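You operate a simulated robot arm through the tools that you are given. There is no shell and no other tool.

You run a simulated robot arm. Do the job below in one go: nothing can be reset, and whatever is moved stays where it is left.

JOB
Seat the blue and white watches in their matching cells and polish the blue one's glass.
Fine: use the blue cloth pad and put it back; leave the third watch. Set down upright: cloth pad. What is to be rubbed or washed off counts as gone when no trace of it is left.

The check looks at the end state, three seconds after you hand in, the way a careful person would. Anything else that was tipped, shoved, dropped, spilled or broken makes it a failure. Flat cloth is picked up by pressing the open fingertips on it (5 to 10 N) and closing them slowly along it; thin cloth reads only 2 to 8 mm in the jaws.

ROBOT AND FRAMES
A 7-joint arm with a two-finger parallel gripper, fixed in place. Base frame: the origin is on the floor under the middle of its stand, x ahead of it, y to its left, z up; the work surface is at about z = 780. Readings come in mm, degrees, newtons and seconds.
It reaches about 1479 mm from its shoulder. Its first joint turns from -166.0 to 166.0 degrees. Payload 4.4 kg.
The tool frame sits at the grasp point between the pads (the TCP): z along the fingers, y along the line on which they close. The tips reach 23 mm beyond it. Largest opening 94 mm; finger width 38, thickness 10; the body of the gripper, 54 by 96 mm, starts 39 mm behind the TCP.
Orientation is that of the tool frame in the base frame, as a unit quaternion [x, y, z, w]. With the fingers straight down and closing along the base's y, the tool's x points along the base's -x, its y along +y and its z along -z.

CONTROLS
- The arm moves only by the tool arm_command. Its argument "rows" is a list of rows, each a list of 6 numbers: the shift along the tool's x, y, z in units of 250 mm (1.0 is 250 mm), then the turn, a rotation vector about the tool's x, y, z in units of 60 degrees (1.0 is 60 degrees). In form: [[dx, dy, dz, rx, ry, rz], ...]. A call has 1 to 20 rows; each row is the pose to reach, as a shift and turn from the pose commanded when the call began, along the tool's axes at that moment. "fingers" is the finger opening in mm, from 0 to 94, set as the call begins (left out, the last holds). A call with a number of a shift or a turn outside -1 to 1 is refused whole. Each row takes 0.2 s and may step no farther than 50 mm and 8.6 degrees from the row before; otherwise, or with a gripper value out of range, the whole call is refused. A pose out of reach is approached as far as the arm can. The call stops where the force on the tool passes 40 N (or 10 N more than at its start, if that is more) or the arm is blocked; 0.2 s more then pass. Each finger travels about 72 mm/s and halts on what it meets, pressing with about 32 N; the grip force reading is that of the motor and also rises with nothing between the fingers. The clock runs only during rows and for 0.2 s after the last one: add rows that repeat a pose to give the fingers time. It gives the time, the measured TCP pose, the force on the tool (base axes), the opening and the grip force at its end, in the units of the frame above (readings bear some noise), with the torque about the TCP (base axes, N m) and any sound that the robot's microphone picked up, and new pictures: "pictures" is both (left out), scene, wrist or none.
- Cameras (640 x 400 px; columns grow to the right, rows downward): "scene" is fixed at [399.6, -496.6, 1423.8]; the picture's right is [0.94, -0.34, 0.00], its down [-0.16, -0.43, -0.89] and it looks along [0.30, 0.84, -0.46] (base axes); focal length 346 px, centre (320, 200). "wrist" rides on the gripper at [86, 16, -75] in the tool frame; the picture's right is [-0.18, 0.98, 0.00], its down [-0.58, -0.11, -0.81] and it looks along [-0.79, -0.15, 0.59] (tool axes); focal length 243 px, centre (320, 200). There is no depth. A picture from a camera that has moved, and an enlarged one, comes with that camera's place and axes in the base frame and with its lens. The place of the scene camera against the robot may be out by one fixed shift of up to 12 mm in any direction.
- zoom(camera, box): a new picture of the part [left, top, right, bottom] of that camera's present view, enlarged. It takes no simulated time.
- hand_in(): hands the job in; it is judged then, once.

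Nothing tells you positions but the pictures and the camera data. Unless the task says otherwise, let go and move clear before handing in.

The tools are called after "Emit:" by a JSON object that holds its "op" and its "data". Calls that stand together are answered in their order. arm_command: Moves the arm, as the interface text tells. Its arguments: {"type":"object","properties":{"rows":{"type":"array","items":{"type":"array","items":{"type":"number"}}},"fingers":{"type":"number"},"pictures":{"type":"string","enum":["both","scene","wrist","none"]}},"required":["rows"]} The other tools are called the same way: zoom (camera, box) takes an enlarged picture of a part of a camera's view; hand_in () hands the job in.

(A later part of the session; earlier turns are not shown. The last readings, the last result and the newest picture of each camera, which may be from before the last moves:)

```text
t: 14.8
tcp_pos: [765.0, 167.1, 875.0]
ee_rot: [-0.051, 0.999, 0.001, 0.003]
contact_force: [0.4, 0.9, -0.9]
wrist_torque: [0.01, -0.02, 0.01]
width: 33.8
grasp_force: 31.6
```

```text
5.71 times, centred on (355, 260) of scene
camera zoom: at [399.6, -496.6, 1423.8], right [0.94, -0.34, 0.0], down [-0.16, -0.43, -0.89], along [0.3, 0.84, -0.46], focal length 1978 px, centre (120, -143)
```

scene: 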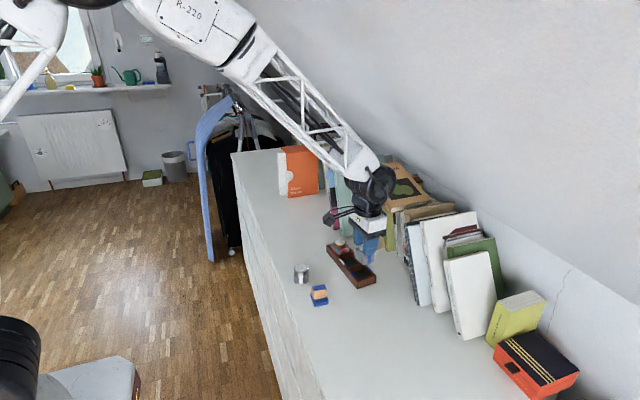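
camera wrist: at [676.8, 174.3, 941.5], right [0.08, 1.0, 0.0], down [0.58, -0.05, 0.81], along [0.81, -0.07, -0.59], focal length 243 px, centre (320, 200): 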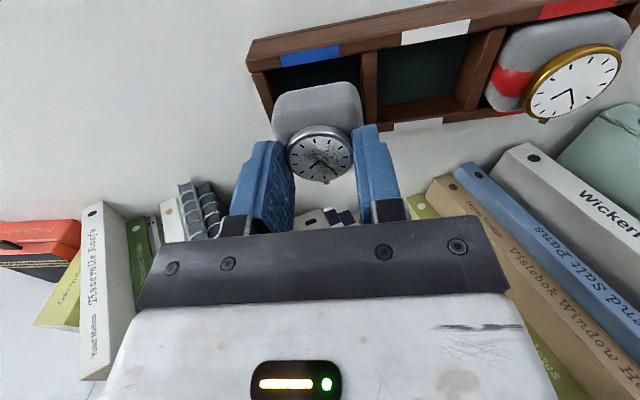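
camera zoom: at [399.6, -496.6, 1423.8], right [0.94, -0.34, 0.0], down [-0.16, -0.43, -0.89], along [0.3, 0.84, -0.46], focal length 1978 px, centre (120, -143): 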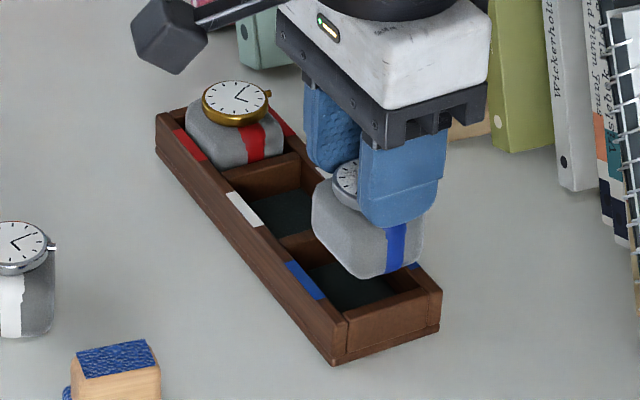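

The torque shows the contact was on the far (+x) rail: the box is about 26 mm tall, so the cell centre is about 3.5 mm nearer (-x) than I assumed. I'll shift, undo the small over-turn and lower in small steps.

Emit:
{"op": "arm_command", "data": {"rows": [[0.007, 0, 0, 0, 0, 0.006], [0.014, 0, 0, 0, 0, 0.012], [0.014, 0, 0.012, 0, 0, 0.012], [0.014, 0, 0.02, 0, 0, 0.012], [0.014, 0, 0.02, 0, 0, 0.012]], "pictures": "wrist"}}

Emit:
{"op": "zoom", "data": {"camera": "wrist", "box": [235, 30, 395, 150]}}

Emit:
{"op": "zoom", "data": {"camera": "scene", "box": [325, 225, 385, 285]}}

```text
t: 16.0
tcp_pos: [761.6, 165.7, 868.7]
ee_rot: [-0.045, 0.999, 0.001, 0.004]
contact_force: [-0.3, 0.0, -1.1]
wrist_torque: [-0.02, 0.0, -0.02]
width: 33.5
grasp_force: 32.4
camera wrist: at [673.4, 174.5, 944.3], right [0.09, 1.0, 0.0], down [0.58, -0.06, 0.81], along [0.81, -0.08, -0.59], focal length 243 px, centre (320, 200)
```

wrist: 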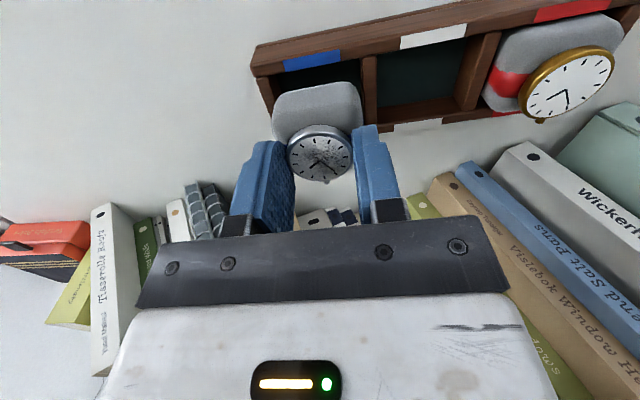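

```text
3.33 times, centred on (315, 90) of wrist
camera zoom: at [673.4, 174.5, 944.3], right [0.09, 1.0, 0.0], down [0.58, -0.06, 0.81], along [0.81, -0.08, -0.59], focal length 809 px, centre (337, 567)
```

zoom: 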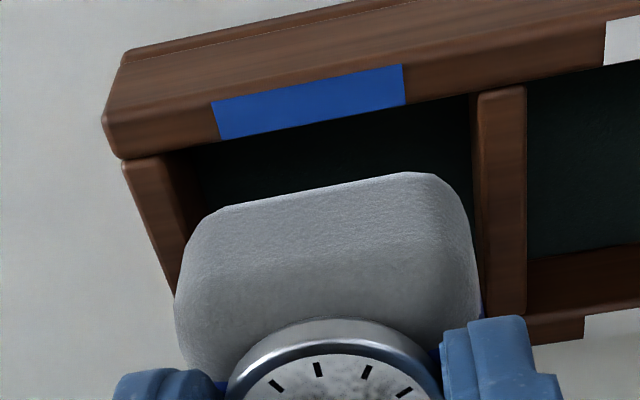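

```text
6.67 times, centred on (355, 255) of scene
camera zoom: at [399.6, -496.6, 1423.8], right [0.94, -0.34, 0.0], down [-0.16, -0.43, -0.89], along [0.3, 0.84, -0.46], focal length 2308 px, centre (87, -167)
```

zoom: 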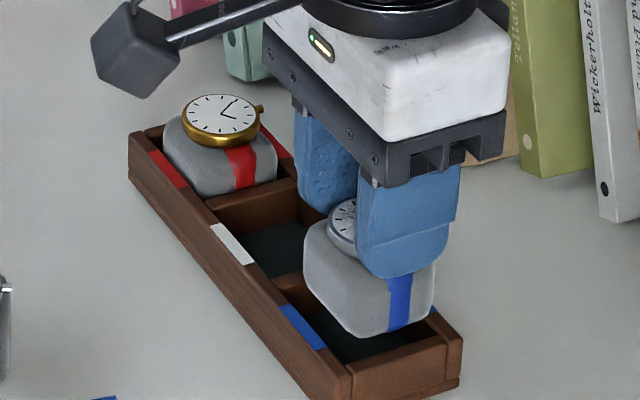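

Position now agrees within about 1 mm on both axes. I'll level the tool and lower 6 mm slowly.

Emit:
{"op": "arm_command", "data": {"rows": [[0.002, 0.001, 0.004, 0, 0.0077, 0], [0.002, 0.001, 0.008, 0, 0.0077, 0], [0.002, 0.001, 0.012, 0, 0.0077, 0], [0.002, 0.001, 0.016, 0, 0.0077, 0], [0.002, 0.001, 0.02, 0, 0.0077, 0], [0.002, 0.001, 0.024, 0, 0.0077, 0], [0.002, 0.001, 0.024, 0, 0.0077, 0]], "pictures": "wrist"}}

Emit:
{"op": "zoom", "data": {"camera": "wrist", "box": [235, 30, 395, 150]}}

Emit:
{"op": "zoom", "data": {"camera": "scene", "box": [325, 225, 385, 285]}}

```text
t: 17.4
tcp_pos: [762.7, 167.4, 867.7]
ee_rot: [-0.046, 0.999, 0.002, 0.001]
contact_force: [0.2, 0.6, 3.4]
wrist_torque: [-0.04, -0.1, -0.04]
width: 33.7
grasp_force: 31.7
stopped in row 7: the force on the tool passed its limit at 43 N (the readings are from after the stop); the commanded pose is now the measured one
camera wrist: at [674.6, 175.6, 941.9], right [0.09, 1.0, 0.0], down [0.59, -0.06, 0.81], along [0.8, -0.08, -0.59], focal length 243 px, centre (320, 200)
```

wrist: 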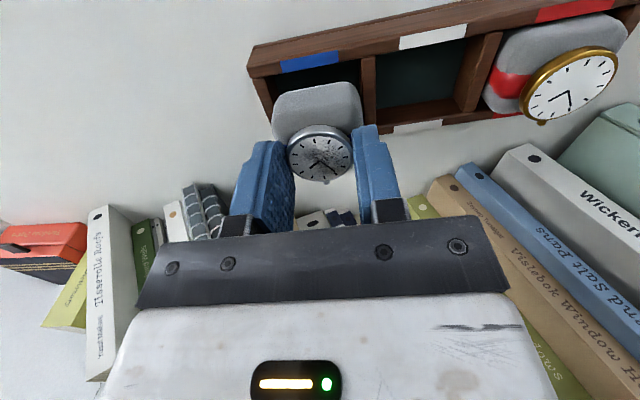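

```text
3.33 times, centred on (315, 90) of wrist
camera zoom: at [674.6, 175.6, 941.9], right [0.09, 1.0, 0.0], down [0.59, -0.06, 0.81], along [0.8, -0.08, -0.59], focal length 809 px, centre (337, 567)
```

zoom: 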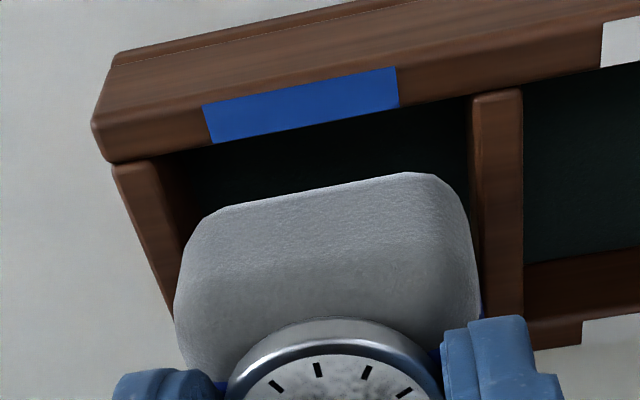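

```text
6.67 times, centred on (355, 255) of scene
camera zoom: at [399.6, -496.6, 1423.8], right [0.94, -0.34, 0.0], down [-0.16, -0.43, -0.89], along [0.3, 0.84, -0.46], focal length 2308 px, centre (87, -167)
```

zoom: 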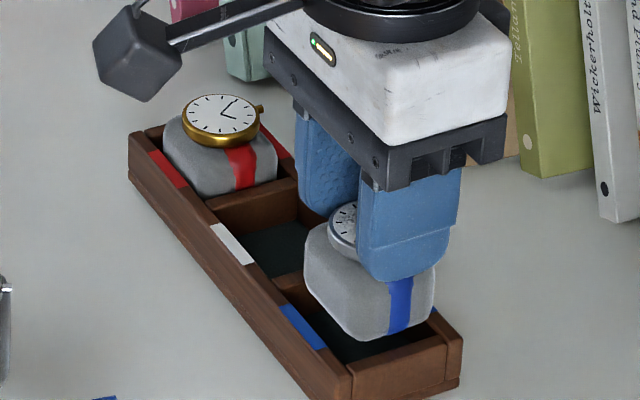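

Contact was again on the far rail. The near-side gap between cushion and rail reads about 7.3 mm where about 2.8 mm would be centred, so I'll raise, move 4.5 mm toward the robot and try again.

Emit:
{"op": "arm_command", "data": {"rows": [[0, 0, -0.016, 0, 0, 0], [0.009, 0, -0.02, 0, 0, 0], [0.018, -0.001, -0.02, 0, 0, 0], [0.018, -0.001, -0.02, 0, 0, 0], [0.018, -0.001, -0.01, 0, 0, 0], [0.018, -0.001, 0, 0, 0, 0], [0.018, -0.001, 0, 0, 0, 0]], "pictures": "wrist"}}

Emit:
{"op": "zoom", "data": {"camera": "wrist", "box": [235, 30, 395, 150]}}

Emit:
{"op": "zoom", "data": {"camera": "scene", "box": [325, 225, 385, 285]}}

```text
t: 19.0
tcp_pos: [758.0, 166.4, 867.8]
ee_rot: [-0.045, 0.999, 0.001, 0.002]
contact_force: [-0.6, -0.1, -0.8]
wrist_torque: [0.03, -0.03, 0.01]
width: 33.6
grasp_force: 32.3
camera wrist: at [669.5, 175.1, 942.4], right [0.09, 1.0, 0.0], down [0.59, -0.06, 0.81], along [0.8, -0.08, -0.59], focal length 243 px, centre (320, 200)
```

wrist: 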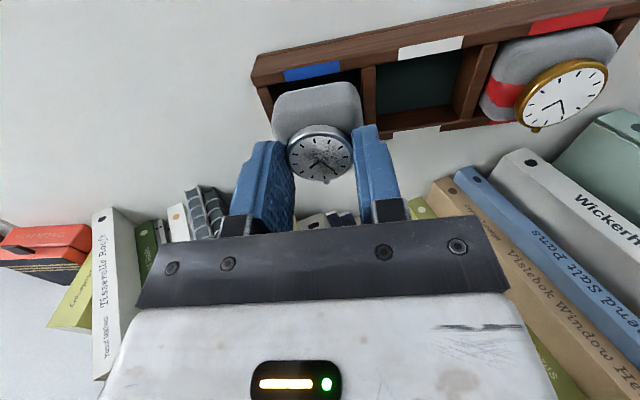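

```text
3.33 times, centred on (315, 90) of wrist
camera zoom: at [669.5, 175.1, 942.4], right [0.09, 1.0, 0.0], down [0.59, -0.06, 0.81], along [0.8, -0.08, -0.59], focal length 809 px, centre (337, 567)
```

zoom: 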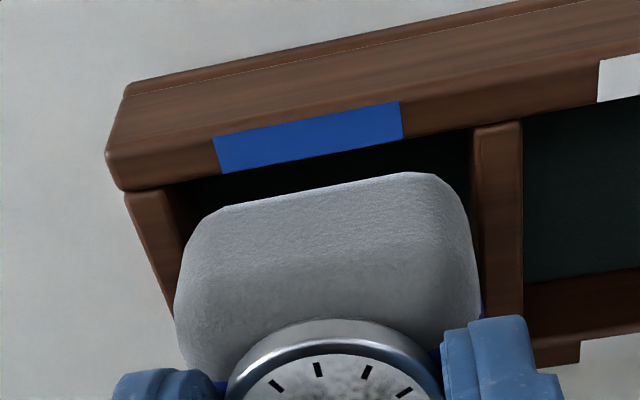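

```text
6.67 times, centred on (355, 255) of scene
camera zoom: at [399.6, -496.6, 1423.8], right [0.94, -0.34, 0.0], down [-0.16, -0.43, -0.89], along [0.3, 0.84, -0.46], focal length 2308 px, centre (87, -167)
```

zoom: 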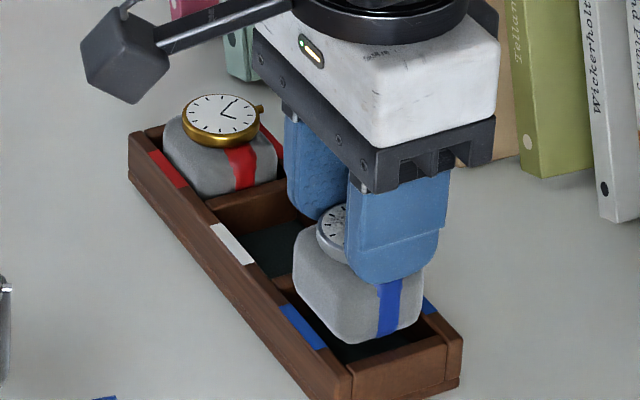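

From the side camera the cushion now sits squarely over the cell. Lowering 8 mm in 1 mm steps.

Emit:
{"op": "arm_command", "data": {"rows": [[0, 0, 0.004, 0, 0.002, 0], [0, 0, 0.008, 0, 0.004, 0], [0, 0, 0.012, 0, 0.004, 0], [0, 0, 0.016, 0, 0.004, 0], [0, 0, 0.02, 0, 0.004, 0], [0, 0, 0.024, 0, 0.004, 0], [0, 0, 0.028, 0, 0.004, 0], [0, 0, 0.032, 0, 0.004, 0], [0, 0, 0.032, 0, 0.004, 0]], "pictures": "wrist"}}

Emit:
{"op": "zoom", "data": {"camera": "wrist", "box": [235, 30, 395, 150]}}

Emit:
{"op": "zoom", "data": {"camera": "scene", "box": [325, 225, 385, 285]}}

```text
t: 21.0
tcp_pos: [756.9, 167.9, 859.6]
ee_rot: [-0.045, 0.999, 0.001, 0.0]
contact_force: [-0.6, 0.2, -0.7]
wrist_torque: [0.0, -0.01, -0.01]
width: 33.5
grasp_force: 32.1
camera wrist: at [670.3, 175.6, 934.2], right [0.09, 1.0, 0.0], down [0.59, -0.06, 0.81], along [0.8, -0.08, -0.59], focal length 243 px, centre (320, 200)
```

wrist: 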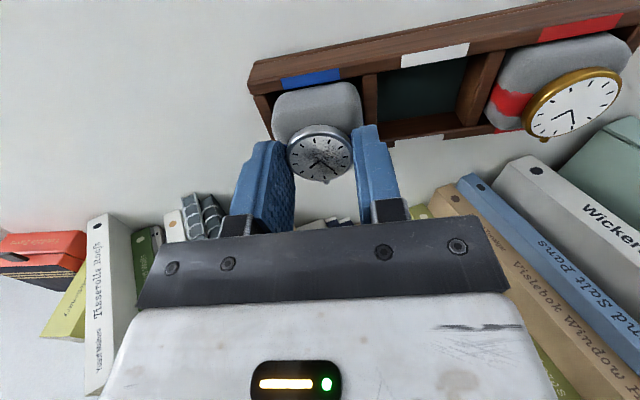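

```text
3.33 times, centred on (315, 90) of wrist
camera zoom: at [670.3, 175.6, 934.2], right [0.09, 1.0, 0.0], down [0.59, -0.06, 0.81], along [0.8, -0.08, -0.59], focal length 809 px, centre (337, 567)
```

zoom: 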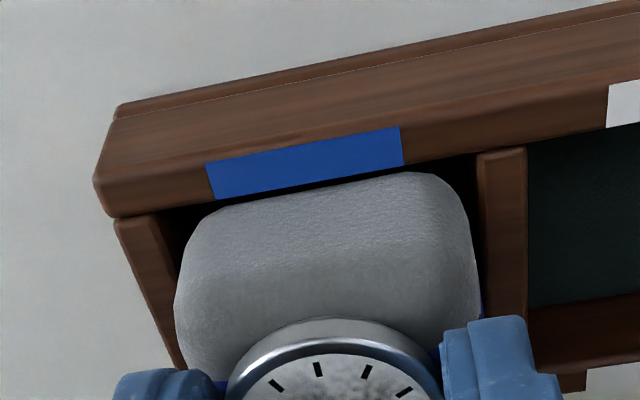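

```text
6.67 times, centred on (355, 255) of scene
camera zoom: at [399.6, -496.6, 1423.8], right [0.94, -0.34, 0.0], down [-0.16, -0.43, -0.89], along [0.3, 0.84, -0.46], focal length 2308 px, centre (87, -167)
```

zoom: 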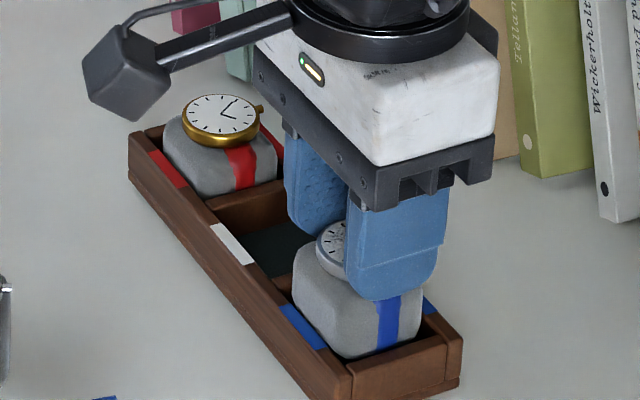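

It has cleared the rim with no contact. Continuing down toward the cell floor in small steps.

Emit:
{"op": "arm_command", "data": {"rows": [[0, 0, 0.006, 0, 0, 0], [0, 0, 0.012, 0, 0, 0], [0, 0, 0.018, 0, 0, 0], [0, 0, 0.024, 0, 0, 0], [0, 0, 0.03, 0, 0, 0], [0, 0, 0.036, 0, 0, 0], [0, 0, 0.042, 0, 0, 0], [0, 0, 0.048, 0, 0, 0], [0, 0, 0.048, 0, 0, 0]], "pictures": "wrist"}}

Emit:
{"op": "zoom", "data": {"camera": "scene", "box": [325, 225, 385, 285]}}

```text
t: 23.0
tcp_pos: [758.1, 167.1, 847.8]
ee_rot: [-0.045, 0.999, 0.001, 0.0]
contact_force: [-2.3, 1.7, 7.2]
wrist_torque: [-0.07, 0.22, -0.05]
width: 33.7
grasp_force: 31.9
camera wrist: at [669.9, 174.9, 922.6], right [0.09, 1.0, 0.0], down [0.59, -0.06, 0.81], along [0.8, -0.08, -0.59], focal length 243 px, centre (320, 200)
```

wrist: 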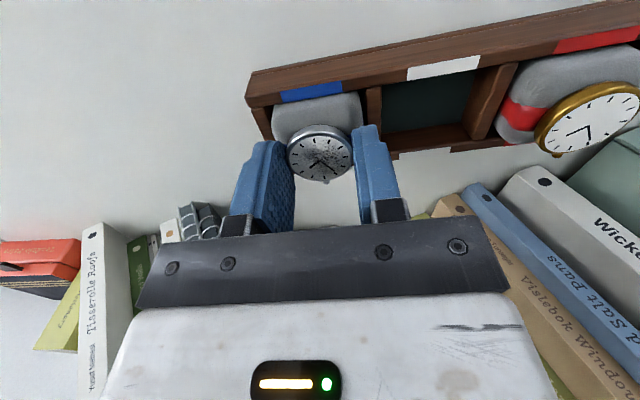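

```text
6.67 times, centred on (355, 255) of scene
camera zoom: at [399.6, -496.6, 1423.8], right [0.94, -0.34, 0.0], down [-0.16, -0.43, -0.89], along [0.3, 0.84, -0.46], focal length 2308 px, centre (87, -167)
```

zoom: 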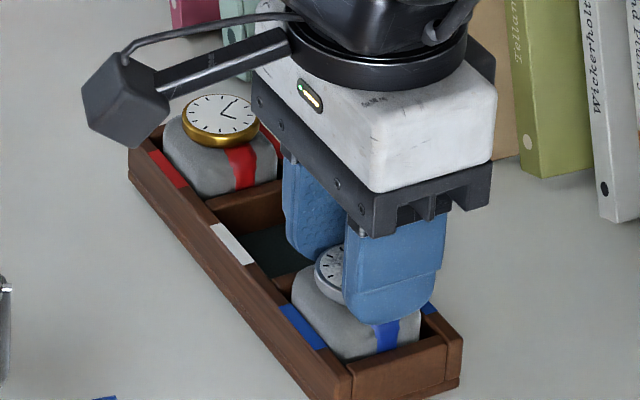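

The 7 N upward push at TCP 847.8 matches the cell floor (about 9 mm above the table, same as the red watch). I'll open the fingers a bit and raise clear.

Emit:
{"op": "arm_command", "data": {"rows": [[0, 0, 0, 0, 0, 0], [0, 0, 0, 0, 0, 0], [0, 0, 0, 0, 0, 0]], "fingers": 48, "pictures": "none"}}

Emit:
{"op": "arm_command", "data": {"rows": [[0, 0, -0.02, 0, 0, 0], [0, 0, -0.08, 0, 0, 0], [0, 0, -0.16, 0, 0, 0], [0, 0, -0.28, 0, 0, 0], [0, 0, -0.28, 0, 0, 0]], "pictures": "both"}}

Emit:
{"op": "zoom", "data": {"camera": "scene", "box": [325, 225, 385, 295]}}

Emit:
{"op": "zoom", "data": {"camera": "wrist", "box": [240, 0, 440, 140]}}

```text
t: 23.8
tcp_pos: [758.7, 167.2, 846.1]
ee_rot: [-0.044, 0.999, 0.0, 0.0]
contact_force: [1.7, 0.7, 5.2]
wrist_torque: [-0.12, -0.04, 0.05]
width: 47.6
grasp_force: 0.0
```

```text
t: 25.0
tcp_pos: [757.0, 166.5, 915.5]
ee_rot: [-0.045, 0.999, 0.0, -0.001]
contact_force: [-0.4, 0.1, 0.1]
wrist_torque: [0.0, 0.0, 0.03]
width: 47.8
grasp_force: 0.1
camera wrist: at [669.5, 174.5, 991.2], right [0.09, 1.0, 0.0], down [0.59, -0.06, 0.81], along [0.8, -0.08, -0.59], focal length 243 px, centre (320, 200)
```

scene: 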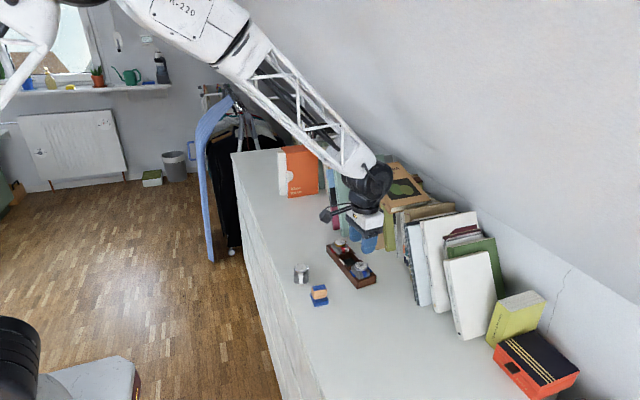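
wrist: 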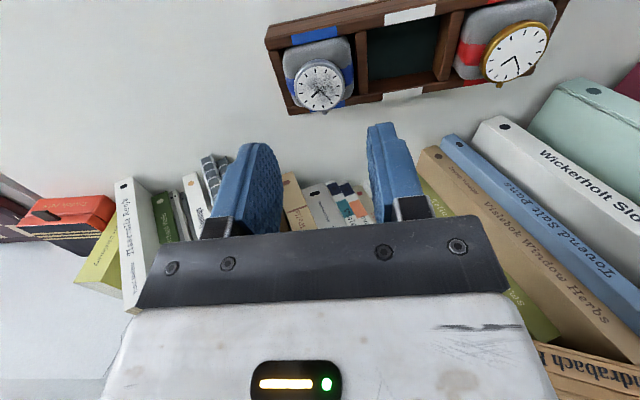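

```text
5.71 times, centred on (355, 260) of scene
camera zoom: at [399.6, -496.6, 1423.8], right [0.94, -0.34, 0.0], down [-0.16, -0.43, -0.89], along [0.3, 0.84, -0.46], focal length 1978 px, centre (120, -143)
```

zoom: 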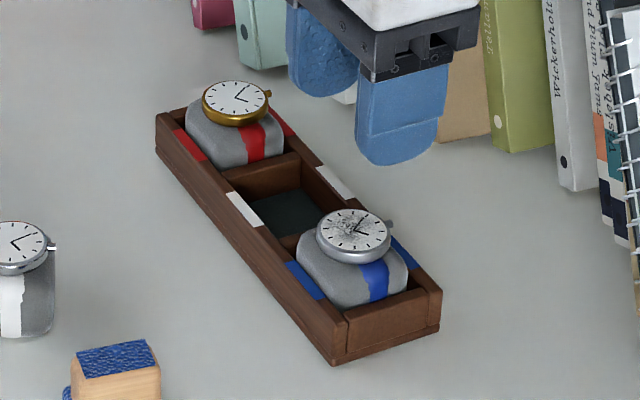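

```text
2.86 times, centred on (340, 70) of wrist
camera zoom: at [669.5, 174.5, 991.2], right [0.09, 1.0, 0.0], down [0.59, -0.06, 0.81], along [0.8, -0.08, -0.59], focal length 693 px, centre (263, 571)
```

zoom: 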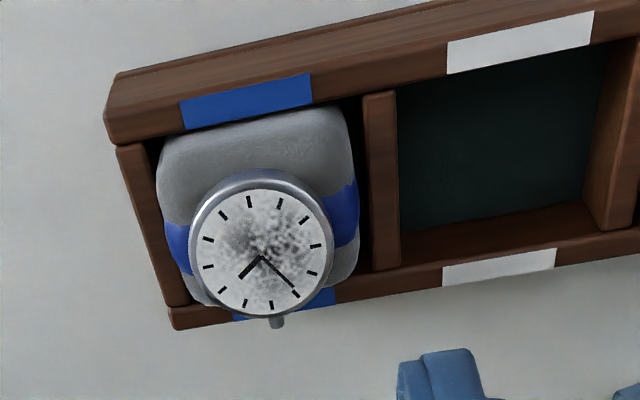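

The blue watch is seated in its cell like the red one. Next I go above the cloth pad (near (628, 130)), turning to match its block.

Emit:
{"op": "arm_command", "data": {"rows": [[0.08, -0.015, 0.01, 0, 0, 0.025], [0.2, -0.038, 0.02, 0, 0, 0.06], [0.35, -0.065, 0.04, 0, 0, 0.107], [0.45, -0.084, 0.05, 0, 0, 0.14], [0.52, -0.097, 0.06, 0, 0, 0.16], [0.529, -0.099, 0.06, 0, 0, 0.1617], [0.529, -0.099, 0.06, 0, 0, 0.1617]], "fingers": 60, "pictures": "both"}}

Emit:
{"op": "zoom", "data": {"camera": "wrist", "box": [240, 10, 400, 150]}}

Emit:
{"op": "zoom", "data": {"camera": "scene", "box": [280, 230, 350, 310]}}

```text
t: 26.6
tcp_pos: [628.8, 130.9, 900.8]
ee_rot: [0.039, 0.999, 0.0, -0.001]
contact_force: [0.5, -0.2, -0.4]
wrist_torque: [0.02, 0.01, -0.01]
width: 59.8
grasp_force: 0.1
camera wrist: at [543.0, 154.5, 976.4], right [0.26, 0.97, 0.0], down [0.57, -0.16, 0.81], along [0.78, -0.21, -0.59], focal length 243 px, centre (320, 200)
```

scene: 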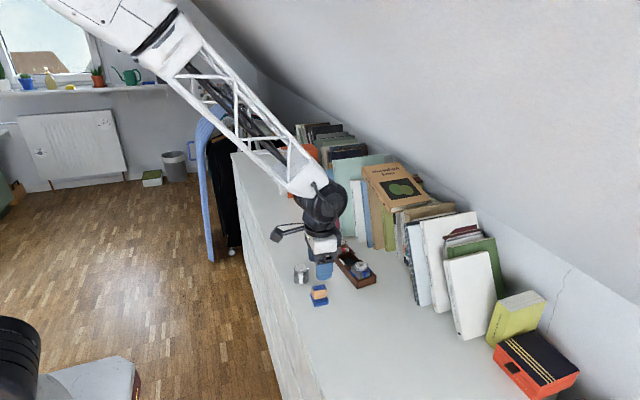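
wrist: 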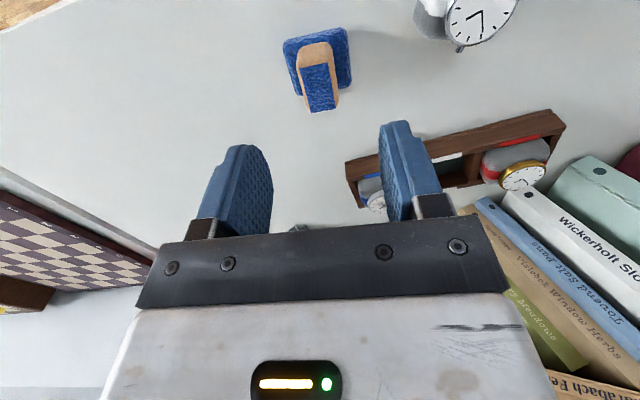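

```text
2.86 times, centred on (320, 80) of wrist
camera zoom: at [543.0, 154.5, 976.4], right [0.26, 0.97, 0.0], down [0.57, -0.16, 0.81], along [0.78, -0.21, -0.59], focal length 693 px, centre (320, 543)
```

zoom: 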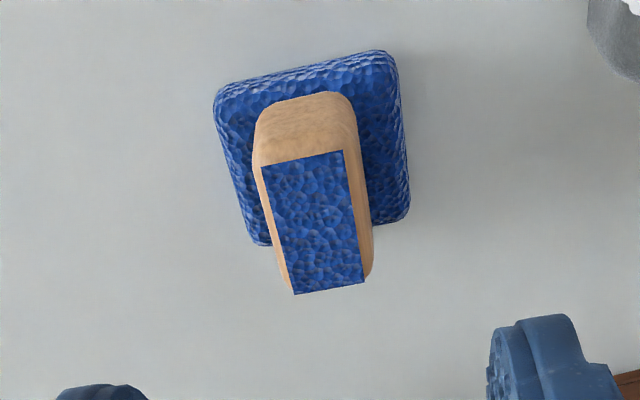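

```text
5.00 times, centred on (315, 270) of scene
camera zoom: at [399.6, -496.6, 1423.8], right [0.94, -0.34, 0.0], down [-0.16, -0.43, -0.89], along [0.3, 0.84, -0.46], focal length 1731 px, centre (345, -150)
```

zoom: 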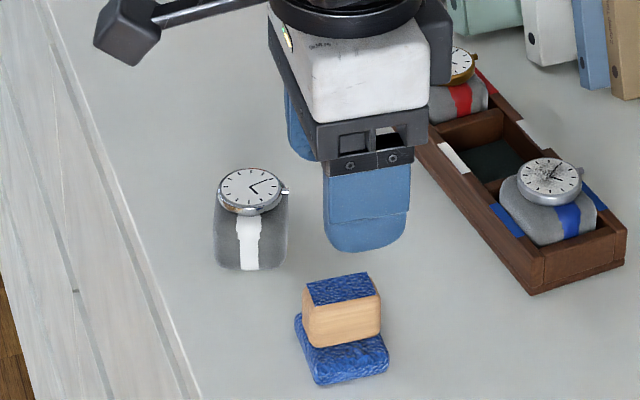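

The gripper is square to the pad's wooden block and centred within 1 mm. I'll lower to just above it and check the tips against the block.

Emit:
{"op": "arm_command", "data": {"rows": [[0.003, -0.002, 0.06, 0, 0, 0], [0.003, -0.002, 0.13, 0, 0, 0], [0.003, -0.002, 0.19, 0, 0, 0], [0.003, -0.002, 0.22, 0, 0, 0], [0.003, -0.002, 0.22, 0, 0, 0]], "fingers": 48, "pictures": "wrist"}}

Emit:
{"op": "zoom", "data": {"camera": "wrist", "box": [220, 30, 420, 190]}}

Emit:
{"op": "zoom", "data": {"camera": "scene", "box": [285, 240, 345, 310]}}

```text
t: 27.8
tcp_pos: [628.2, 131.1, 846.2]
ee_rot: [0.039, 0.999, 0.0, -0.001]
contact_force: [-0.4, -0.6, 0.2]
wrist_torque: [0.02, -0.01, -0.03]
width: 48.2
grasp_force: 0.1
camera wrist: at [542.7, 153.2, 921.6], right [0.26, 0.97, 0.0], down [0.57, -0.16, 0.81], along [0.78, -0.21, -0.59], focal length 243 px, centre (320, 200)
```

wrist: 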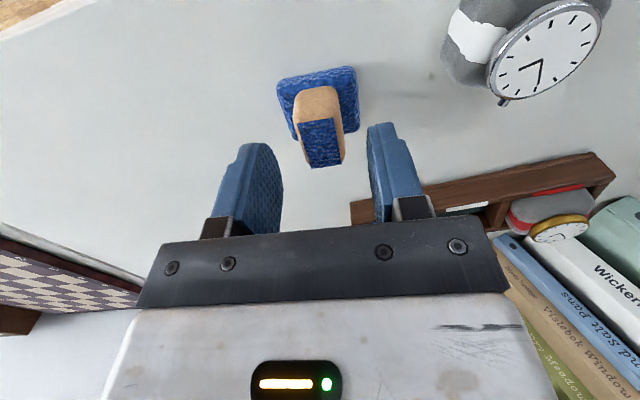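

```text
2.50 times, centred on (320, 110) of wrist
camera zoom: at [542.7, 153.2, 921.6], right [0.26, 0.97, 0.0], down [0.57, -0.16, 0.81], along [0.78, -0.21, -0.59], focal length 606 px, centre (320, 425)
```

zoom: 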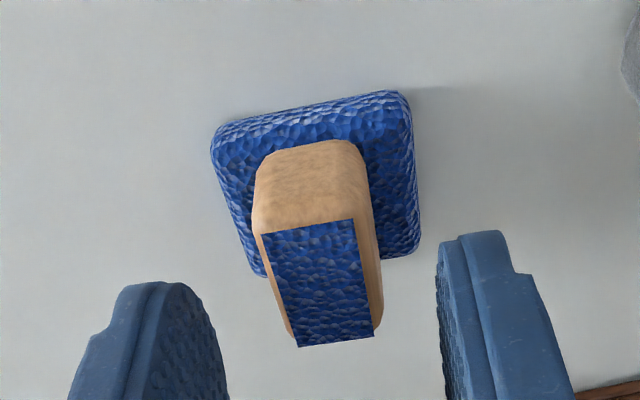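

```text
5.71 times, centred on (315, 275) of scene
camera zoom: at [399.6, -496.6, 1423.8], right [0.94, -0.34, 0.0], down [-0.16, -0.43, -0.89], along [0.3, 0.84, -0.46], focal length 1978 px, centre (349, -229)
```

zoom: 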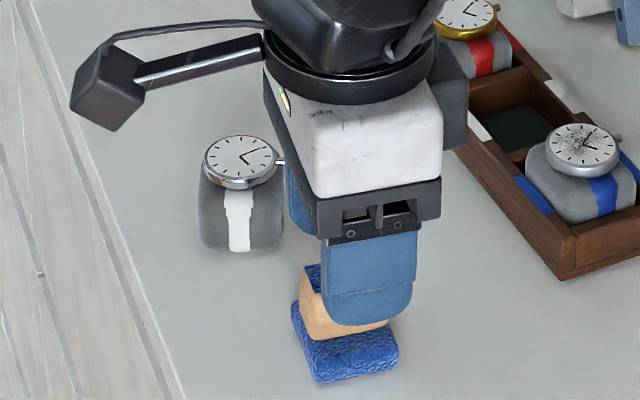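

The block's top is at tip level now (z about 824), with the cloth base about 28 mm lower. I'll lower 24 mm beside the block and then close on the wood.

Emit:
{"op": "arm_command", "data": {"rows": [[0.004, 0.003, 0.02, 0, 0, 0], [0.004, 0.003, 0.05, 0, 0, 0], [0.004, 0.003, 0.08, 0, 0, 0], [0.004, 0.003, 0.094, 0, 0, 0], [0.004, 0.003, 0.094, 0, 0, 0]], "pictures": "wrist"}}

Emit:
{"op": "zoom", "data": {"camera": "wrist", "box": [220, 60, 420, 220]}}

Emit:
{"op": "zoom", "data": {"camera": "scene", "box": [285, 240, 345, 310]}}

```text
t: 29.0
tcp_pos: [626.9, 129.5, 822.4]
ee_rot: [0.04, 0.999, 0.001, -0.001]
contact_force: [-0.7, 0.1, -0.1]
wrist_torque: [0.01, -0.02, 0.01]
width: 47.7
grasp_force: 0.0
camera wrist: at [541.9, 153.2, 898.6], right [0.26, 0.97, 0.0], down [0.57, -0.16, 0.81], along [0.78, -0.21, -0.59], focal length 243 px, centre (320, 200)
```

wrist: 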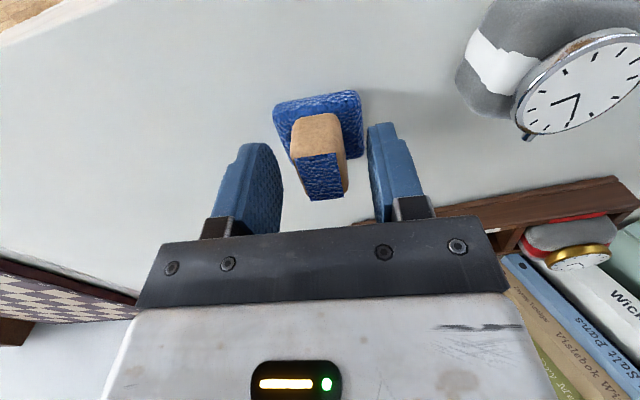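

```text
2.50 times, centred on (320, 140) of wrist
camera zoom: at [541.9, 153.2, 898.6], right [0.26, 0.97, 0.0], down [0.57, -0.16, 0.81], along [0.78, -0.21, -0.59], focal length 606 px, centre (320, 350)
```

zoom: 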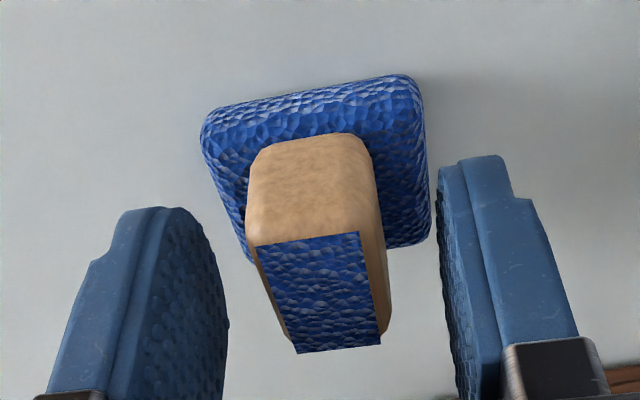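

```text
5.71 times, centred on (315, 275) of scene
camera zoom: at [399.6, -496.6, 1423.8], right [0.94, -0.34, 0.0], down [-0.16, -0.43, -0.89], along [0.3, 0.84, -0.46], focal length 1978 px, centre (349, -229)
```

zoom: 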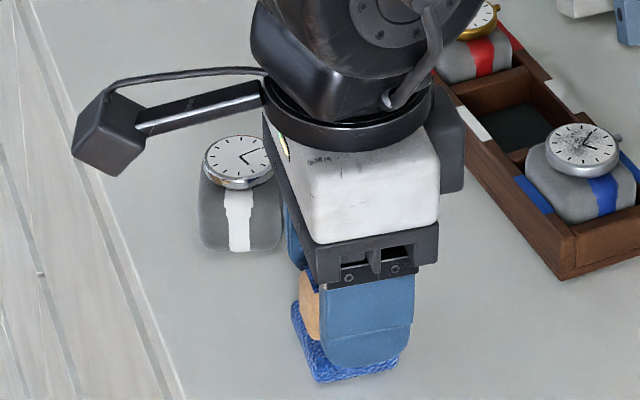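

Tips are beside the block without contact. Closing on the wood now.

Emit:
{"op": "arm_command", "data": {"rows": [[0, 0, 0, 0, 0, 0], [0, 0, 0, 0, 0, 0], [0, 0, 0, 0, 0, 0], [0, 0, 0, 0, 0, 0]], "fingers": 12, "pictures": "wrist"}}

Emit:
{"op": "zoom", "data": {"camera": "wrist", "box": [220, 60, 420, 220]}}

Emit:
{"op": "zoom", "data": {"camera": "scene", "box": [285, 240, 345, 310]}}

```text
t: 30.0
tcp_pos: [627.3, 131.0, 823.6]
ee_rot: [0.039, 0.999, 0.0, -0.001]
contact_force: [0.6, 0.5, -0.8]
wrist_torque: [0.0, -0.01, -0.02]
width: 23.1
grasp_force: 31.9
camera wrist: at [541.9, 153.1, 898.6], right [0.26, 0.97, 0.0], down [0.57, -0.16, 0.81], along [0.78, -0.21, -0.59], focal length 243 px, centre (320, 200)
```

wrist: 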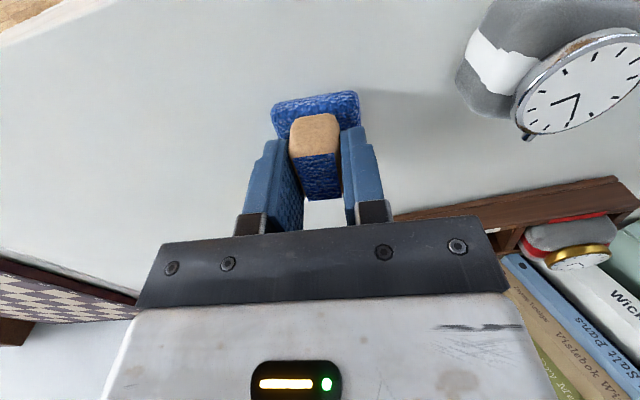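

```text
2.50 times, centred on (320, 140) of wrist
camera zoom: at [541.9, 153.1, 898.6], right [0.26, 0.97, 0.0], down [0.57, -0.16, 0.81], along [0.78, -0.21, -0.59], focal length 606 px, centre (320, 350)
```

zoom: 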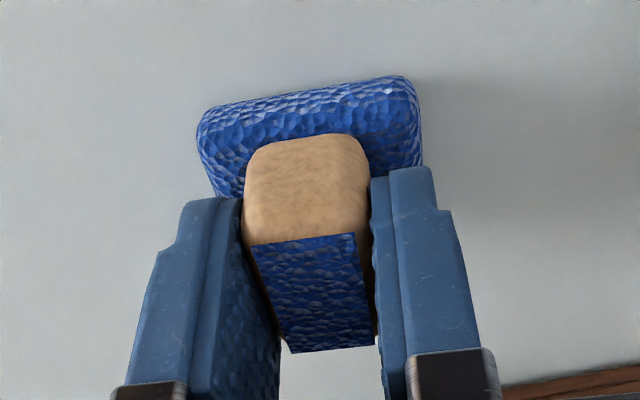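

```text
5.71 times, centred on (315, 275) of scene
camera zoom: at [399.6, -496.6, 1423.8], right [0.94, -0.34, 0.0], down [-0.16, -0.43, -0.89], along [0.3, 0.84, -0.46], focal length 1978 px, centre (349, -229)
```

zoom: 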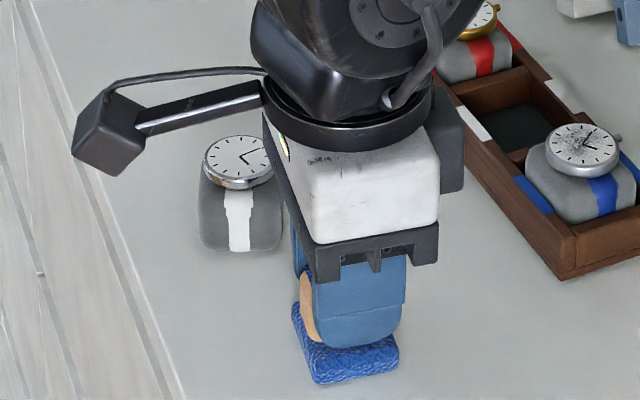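

The pad is gripped at 23 mm. I'll lift it 60 mm and carry it over the seated blue watch.

Emit:
{"op": "arm_command", "data": {"rows": [[0, 0, -0.02, 0, 0, 0], [0, 0, -0.08, 0, 0, 0], [0, 0, -0.16, 0, 0, 0], [0, 0, -0.24, 0, 0, 0], [-0.1, 0.036, -0.24, 0, 0, 0], [-0.25, 0.09, -0.24, 0, 0, 0], [-0.4, 0.145, -0.24, 0, 0, 0], [-0.49, 0.178, -0.24, 0, 0, 0], [-0.513, 0.186, -0.24, 0, 0, 0], [-0.513, 0.186, -0.24, 0, 0, 0]], "pictures": "both"}}

Emit:
{"op": "zoom", "data": {"camera": "scene", "box": [325, 215, 385, 285]}}

Emit:
{"op": "zoom", "data": {"camera": "wrist", "box": [220, 60, 420, 220]}}

```text
t: 32.2
tcp_pos: [758.7, 167.8, 882.0]
ee_rot: [0.039, 0.999, 0.002, -0.001]
contact_force: [-0.3, -0.5, -1.3]
wrist_torque: [-0.01, -0.03, -0.03]
width: 22.8
grasp_force: 31.6
camera wrist: at [673.6, 190.2, 957.6], right [0.26, 0.97, 0.0], down [0.57, -0.16, 0.81], along [0.78, -0.21, -0.59], focal length 243 px, centre (320, 200)
```

scene: 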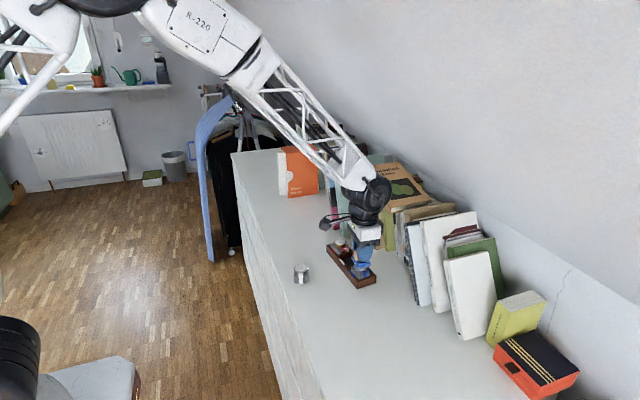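
wrist: 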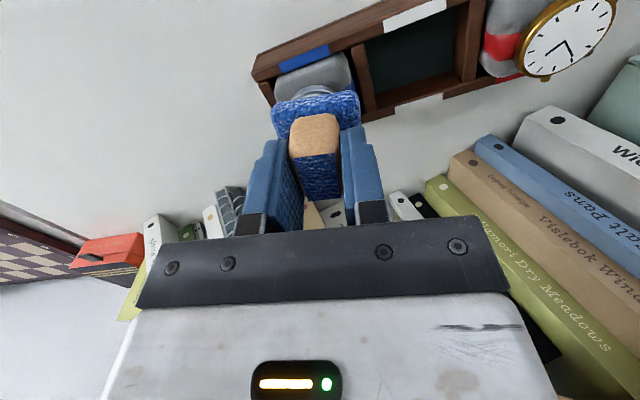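

```text
5.71 times, centred on (355, 250) of scene
camera zoom: at [399.6, -496.6, 1423.8], right [0.94, -0.34, 0.0], down [-0.16, -0.43, -0.89], along [0.3, 0.84, -0.46], focal length 1978 px, centre (120, -86)
```

zoom: 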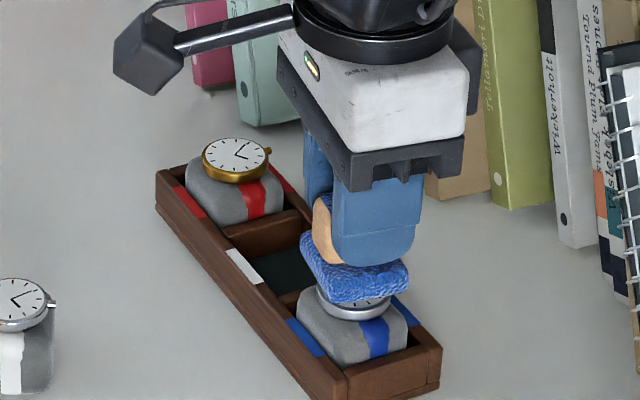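

```text
2.50 times, centred on (320, 140) of wrist
camera zoom: at [673.6, 190.2, 957.6], right [0.26, 0.97, 0.0], down [0.57, -0.16, 0.81], along [0.78, -0.21, -0.59], focal length 606 px, centre (320, 350)
```

zoom: 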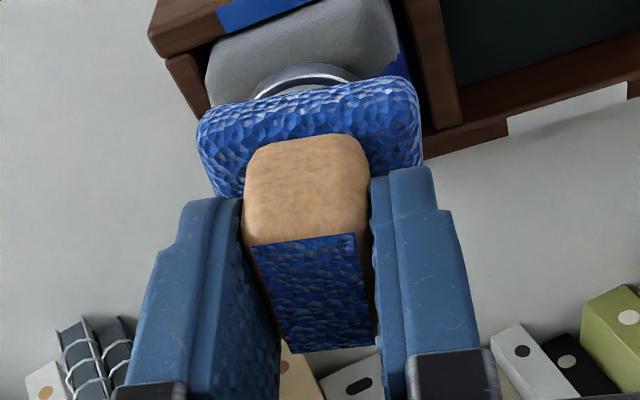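

The pad hovers over the blue watch's glass. I'll creep down until a light contact force shows.

Emit:
{"op": "arm_command", "data": {"rows": [[0, 0, 0.012, 0, 0, 0], [0, 0, 0.024, 0, 0, 0], [0, 0, 0.032, 0, 0, 0], [0, 0, 0.036, 0, 0, 0], [0, 0, 0.036, 0, 0, 0]], "pictures": "none"}}

Emit:
{"op": "arm_command", "data": {"rows": [[0, 0, 0.002, 0, 0, 0], [0, 0, 0.004, 0, 0, 0], [0, 0, 0.004, 0, 0, 0]], "pictures": "none"}}

Emit:
{"op": "zoom", "data": {"camera": "scene", "box": [335, 235, 385, 285]}}

```text
t: 33.4
tcp_pos: [759.1, 167.0, 874.6]
ee_rot: [0.039, 0.999, 0.0, 0.001]
contact_force: [-2.7, -1.6, 16.9]
wrist_torque: [-0.12, 0.14, 0.01]
width: 23.0
grasp_force: 32.1
```

```text
t: 34.2
tcp_pos: [759.1, 166.7, 874.2]
ee_rot: [0.039, 0.999, 0.0, 0.0]
contact_force: [3.6, 4.4, 25.5]
wrist_torque: [0.01, -0.21, -0.01]
width: 23.2
grasp_force: 32.0
```

```text
8.00 times, centred on (360, 260) of scene
camera zoom: at [399.6, -496.6, 1423.8], right [0.94, -0.34, 0.0], down [-0.16, -0.43, -0.89], along [0.3, 0.84, -0.46], focal length 2769 px, centre (0, -280)
```

zoom: 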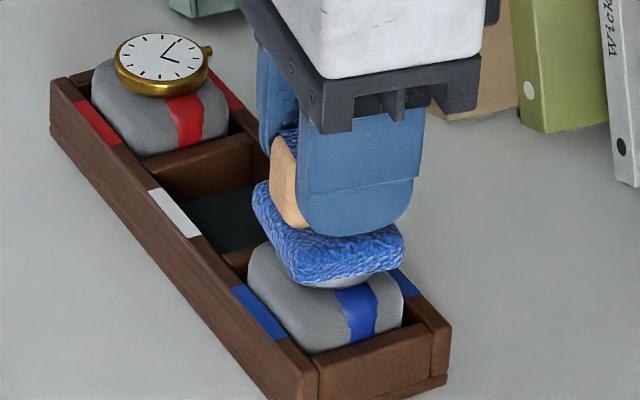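

Contact found, about 25 N which is more than needed. I'll ease up 2 mm to a light pressure and rub back and forth over the glass.

Emit:
{"op": "arm_command", "data": {"rows": [[0, 0, -0.008, 0, 0, 0], [0.03, 0, -0.008, 0, 0, 0], [0, 0, -0.008, 0, 0, 0], [-0.03, 0, -0.008, 0, 0, 0], [0, 0, -0.008, 0, 0, 0], [0.03, 0, -0.008, 0, 0, 0], [0, 0, -0.008, 0, 0, 0], [-0.03, 0, -0.008, 0, 0, 0], [0, 0, -0.008, 0, 0, 0], [0, 0.03, -0.008, 0, 0, 0], [0, 0, -0.008, 0, 0, 0], [0, -0.03, -0.008, 0, 0, 0], [0, 0, -0.008, 0, 0, 0], [0, 0.03, -0.008, 0, 0, 0], [0, 0, -0.008, 0, 0, 0], [0, -0.03, -0.008, 0, 0, 0], [0, 0, -0.008, 0, 0, 0], [0, 0, -0.008, 0, 0, 0]], "pictures": "none"}}

Emit:
{"op": "zoom", "data": {"camera": "scene", "box": [335, 235, 385, 285]}}

```text
t: 38.0
tcp_pos: [759.2, 166.3, 874.2]
ee_rot: [0.039, 0.999, 0.001, -0.001]
contact_force: [-0.1, 0.3, -0.4]
wrist_torque: [0.0, 0.01, -0.03]
width: 23.2
grasp_force: 31.7
```

```text
8.00 times, centred on (360, 260) of scene
camera zoom: at [399.6, -496.6, 1423.8], right [0.94, -0.34, 0.0], down [-0.16, -0.43, -0.89], along [0.3, 0.84, -0.46], focal length 2769 px, centre (0, -280)
```

zoom: 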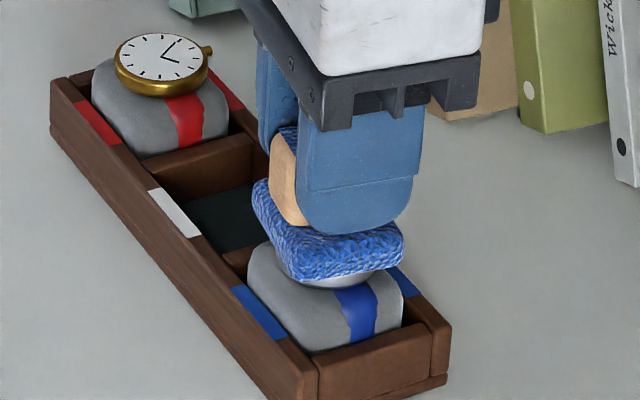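

Contact was lost at that height (0 N). I'll lower in 0.5–1 mm steps to get about 6–10 N and rub again.

Emit:
{"op": "arm_command", "data": {"rows": [[0, 0, 0.002, 0, 0, 0], [0, 0, 0.004, 0, 0, 0], [0, 0, 0.004, 0, 0, 0]], "pictures": "none"}}

```text
t: 38.8
tcp_pos: [757.8, 166.6, 873.9]
ee_rot: [0.04, 0.999, 0.001, -0.001]
contact_force: [0.1, 0.1, -0.3]
wrist_torque: [-0.04, -0.04, 0.02]
width: 23.1
grasp_force: 32.1
```

Emit:
{"op": "arm_command", "data": {"rows": [[0, 0, 0.002, 0, 0, 0], [0, 0, 0.004, 0, 0, 0], [0, 0, 0.004, 0, 0, 0]], "pictures": "none"}}

```text
t: 39.6
tcp_pos: [759.4, 166.4, 873.4]
ee_rot: [0.039, 0.999, 0.002, -0.001]
contact_force: [-0.3, 0.4, 13.0]
wrist_torque: [0.04, 0.05, 0.03]
width: 23.2
grasp_force: 31.8
```

About 13 N of contact now. I'll rub at this height with strokes in both directions and circles.

Emit:
{"op": "arm_command", "data": {"rows": [[0.015, 0, 0, 0, 0, 0], [0.03, 0, 0, 0, 0, 0], [0.015, 0, 0, 0, 0, 0], [-0.015, 0, 0, 0, 0, 0], [-0.03, 0, 0, 0, 0, 0], [0, 0, 0, 0, 0, 0], [0.03, 0, 0, 0, 0, 0], [0, 0, 0, 0, 0, 0], [-0.03, 0, 0, 0, 0, 0], [0, 0, 0, 0, 0, 0], [0, 0.03, 0, 0, 0, 0], [0, 0, 0, 0, 0, 0], [0, -0.03, 0, 0, 0, 0], [0, 0, 0, 0, 0, 0], [0, 0.03, 0, 0, 0, 0], [0, 0, 0, 0, 0, 0], [0, -0.03, 0, 0, 0, 0], [0, 0, 0, 0, 0, 0], [0, 0, 0, 0, 0, 0]], "pictures": "none"}}

Emit:
{"op": "zoom", "data": {"camera": "scene", "box": [335, 235, 385, 285]}}

```text
t: 43.6
tcp_pos: [759.2, 168.6, 872.4]
ee_rot: [0.04, 0.999, 0.001, -0.001]
contact_force: [-0.2, -1.0, 2.7]
wrist_torque: [-0.05, -0.04, -0.03]
width: 23.2
grasp_force: 32.0
```

```text
8.00 times, centred on (360, 260) of scene
camera zoom: at [399.6, -496.6, 1423.8], right [0.94, -0.34, 0.0], down [-0.16, -0.43, -0.89], along [0.3, 0.84, -0.46], focal length 2769 px, centre (0, -280)
```

zoom: 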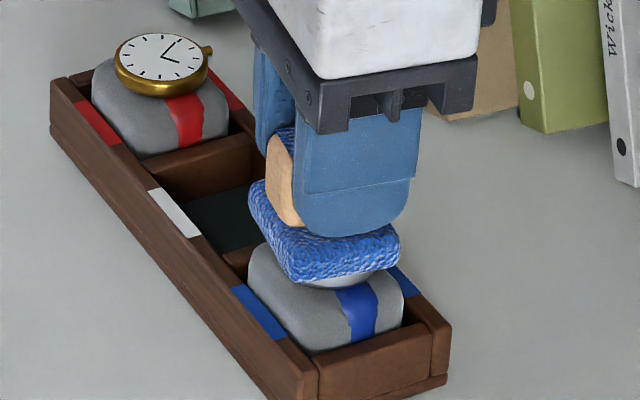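

Now I'll lift the pad and shift it aside to see whether the glass is clear.

Emit:
{"op": "arm_command", "data": {"rows": [[0, 0, -0.04, 0, 0, 0], [0, 0, -0.12, 0, 0, 0], [0.05, -0.1, -0.14, 0, 0, 0], [0.08, -0.2, -0.14, 0, 0, 0], [0.1, -0.28, -0.14, 0, 0, 0], [0.1, -0.28, -0.14, 0, 0, 0]], "pictures": "both"}}

Emit:
{"op": "zoom", "data": {"camera": "wrist", "box": [340, 40, 540, 180]}}

Emit:
{"op": "zoom", "data": {"camera": "scene", "box": [335, 235, 385, 285]}}

```text
t: 45.0
tcp_pos: [728.2, 98.6, 908.6]
ee_rot: [0.039, 0.999, 0.001, -0.001]
contact_force: [0.4, 0.1, 0.2]
wrist_torque: [-0.01, -0.03, 0.01]
width: 23.2
grasp_force: 32.2
camera wrist: at [643.2, 121.3, 983.9], right [0.26, 0.97, 0.0], down [0.57, -0.16, 0.81], along [0.78, -0.21, -0.59], focal length 243 px, centre (320, 200)
```

scene: 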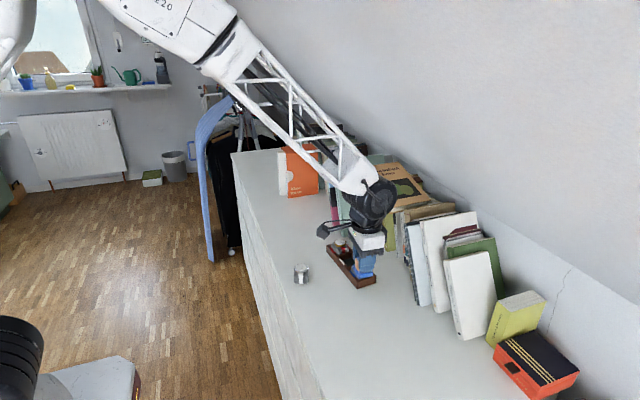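
wrist: 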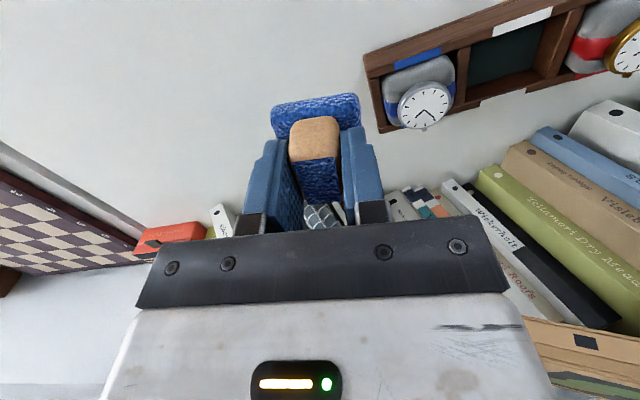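

```text
2.86 times, centred on (440, 110) of wrist
camera zoom: at [643.2, 121.3, 983.9], right [0.26, 0.97, 0.0], down [0.57, -0.16, 0.81], along [0.78, -0.21, -0.59], focal length 693 px, centre (-23, 457)
```

zoom: 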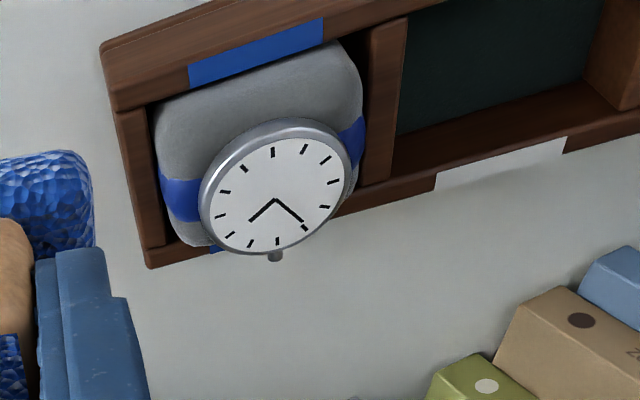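

```text
8.00 times, centred on (360, 260) of scene
camera zoom: at [399.6, -496.6, 1423.8], right [0.94, -0.34, 0.0], down [-0.16, -0.43, -0.89], along [0.3, 0.84, -0.46], focal length 2769 px, centre (0, -280)
```

zoom: 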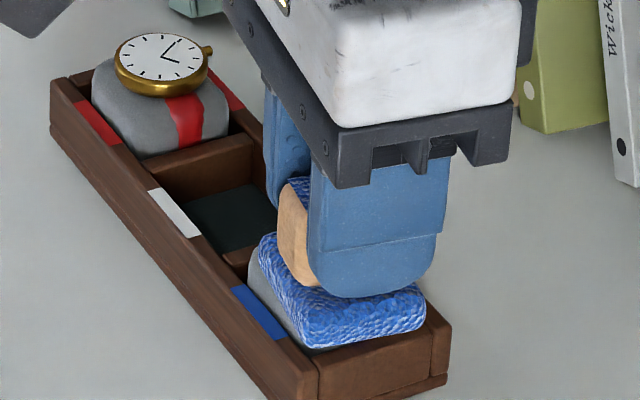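

The glass looks clear; I'll zoom in tightly to check for any leftover trace.

Emit:
{"op": "zoom", "data": {"camera": "wrist", "box": [390, 70, 460, 135]}}

```text
6.15 times, centred on (425, 102) of wrist
camera zoom: at [643.2, 121.3, 983.9], right [0.26, 0.97, 0.0], down [0.57, -0.16, 0.81], along [0.78, -0.21, -0.59], focal length 1493 px, centre (-326, 800)
```

zoom: 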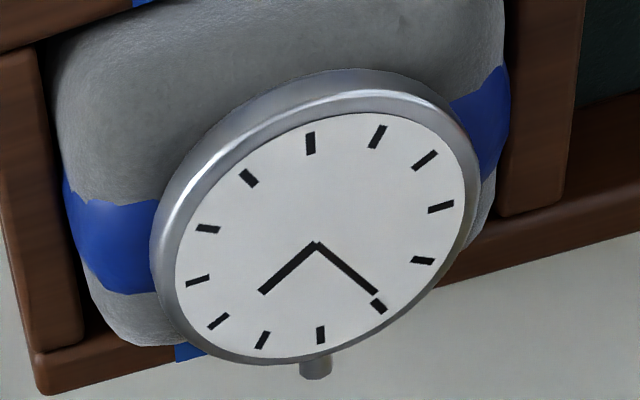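

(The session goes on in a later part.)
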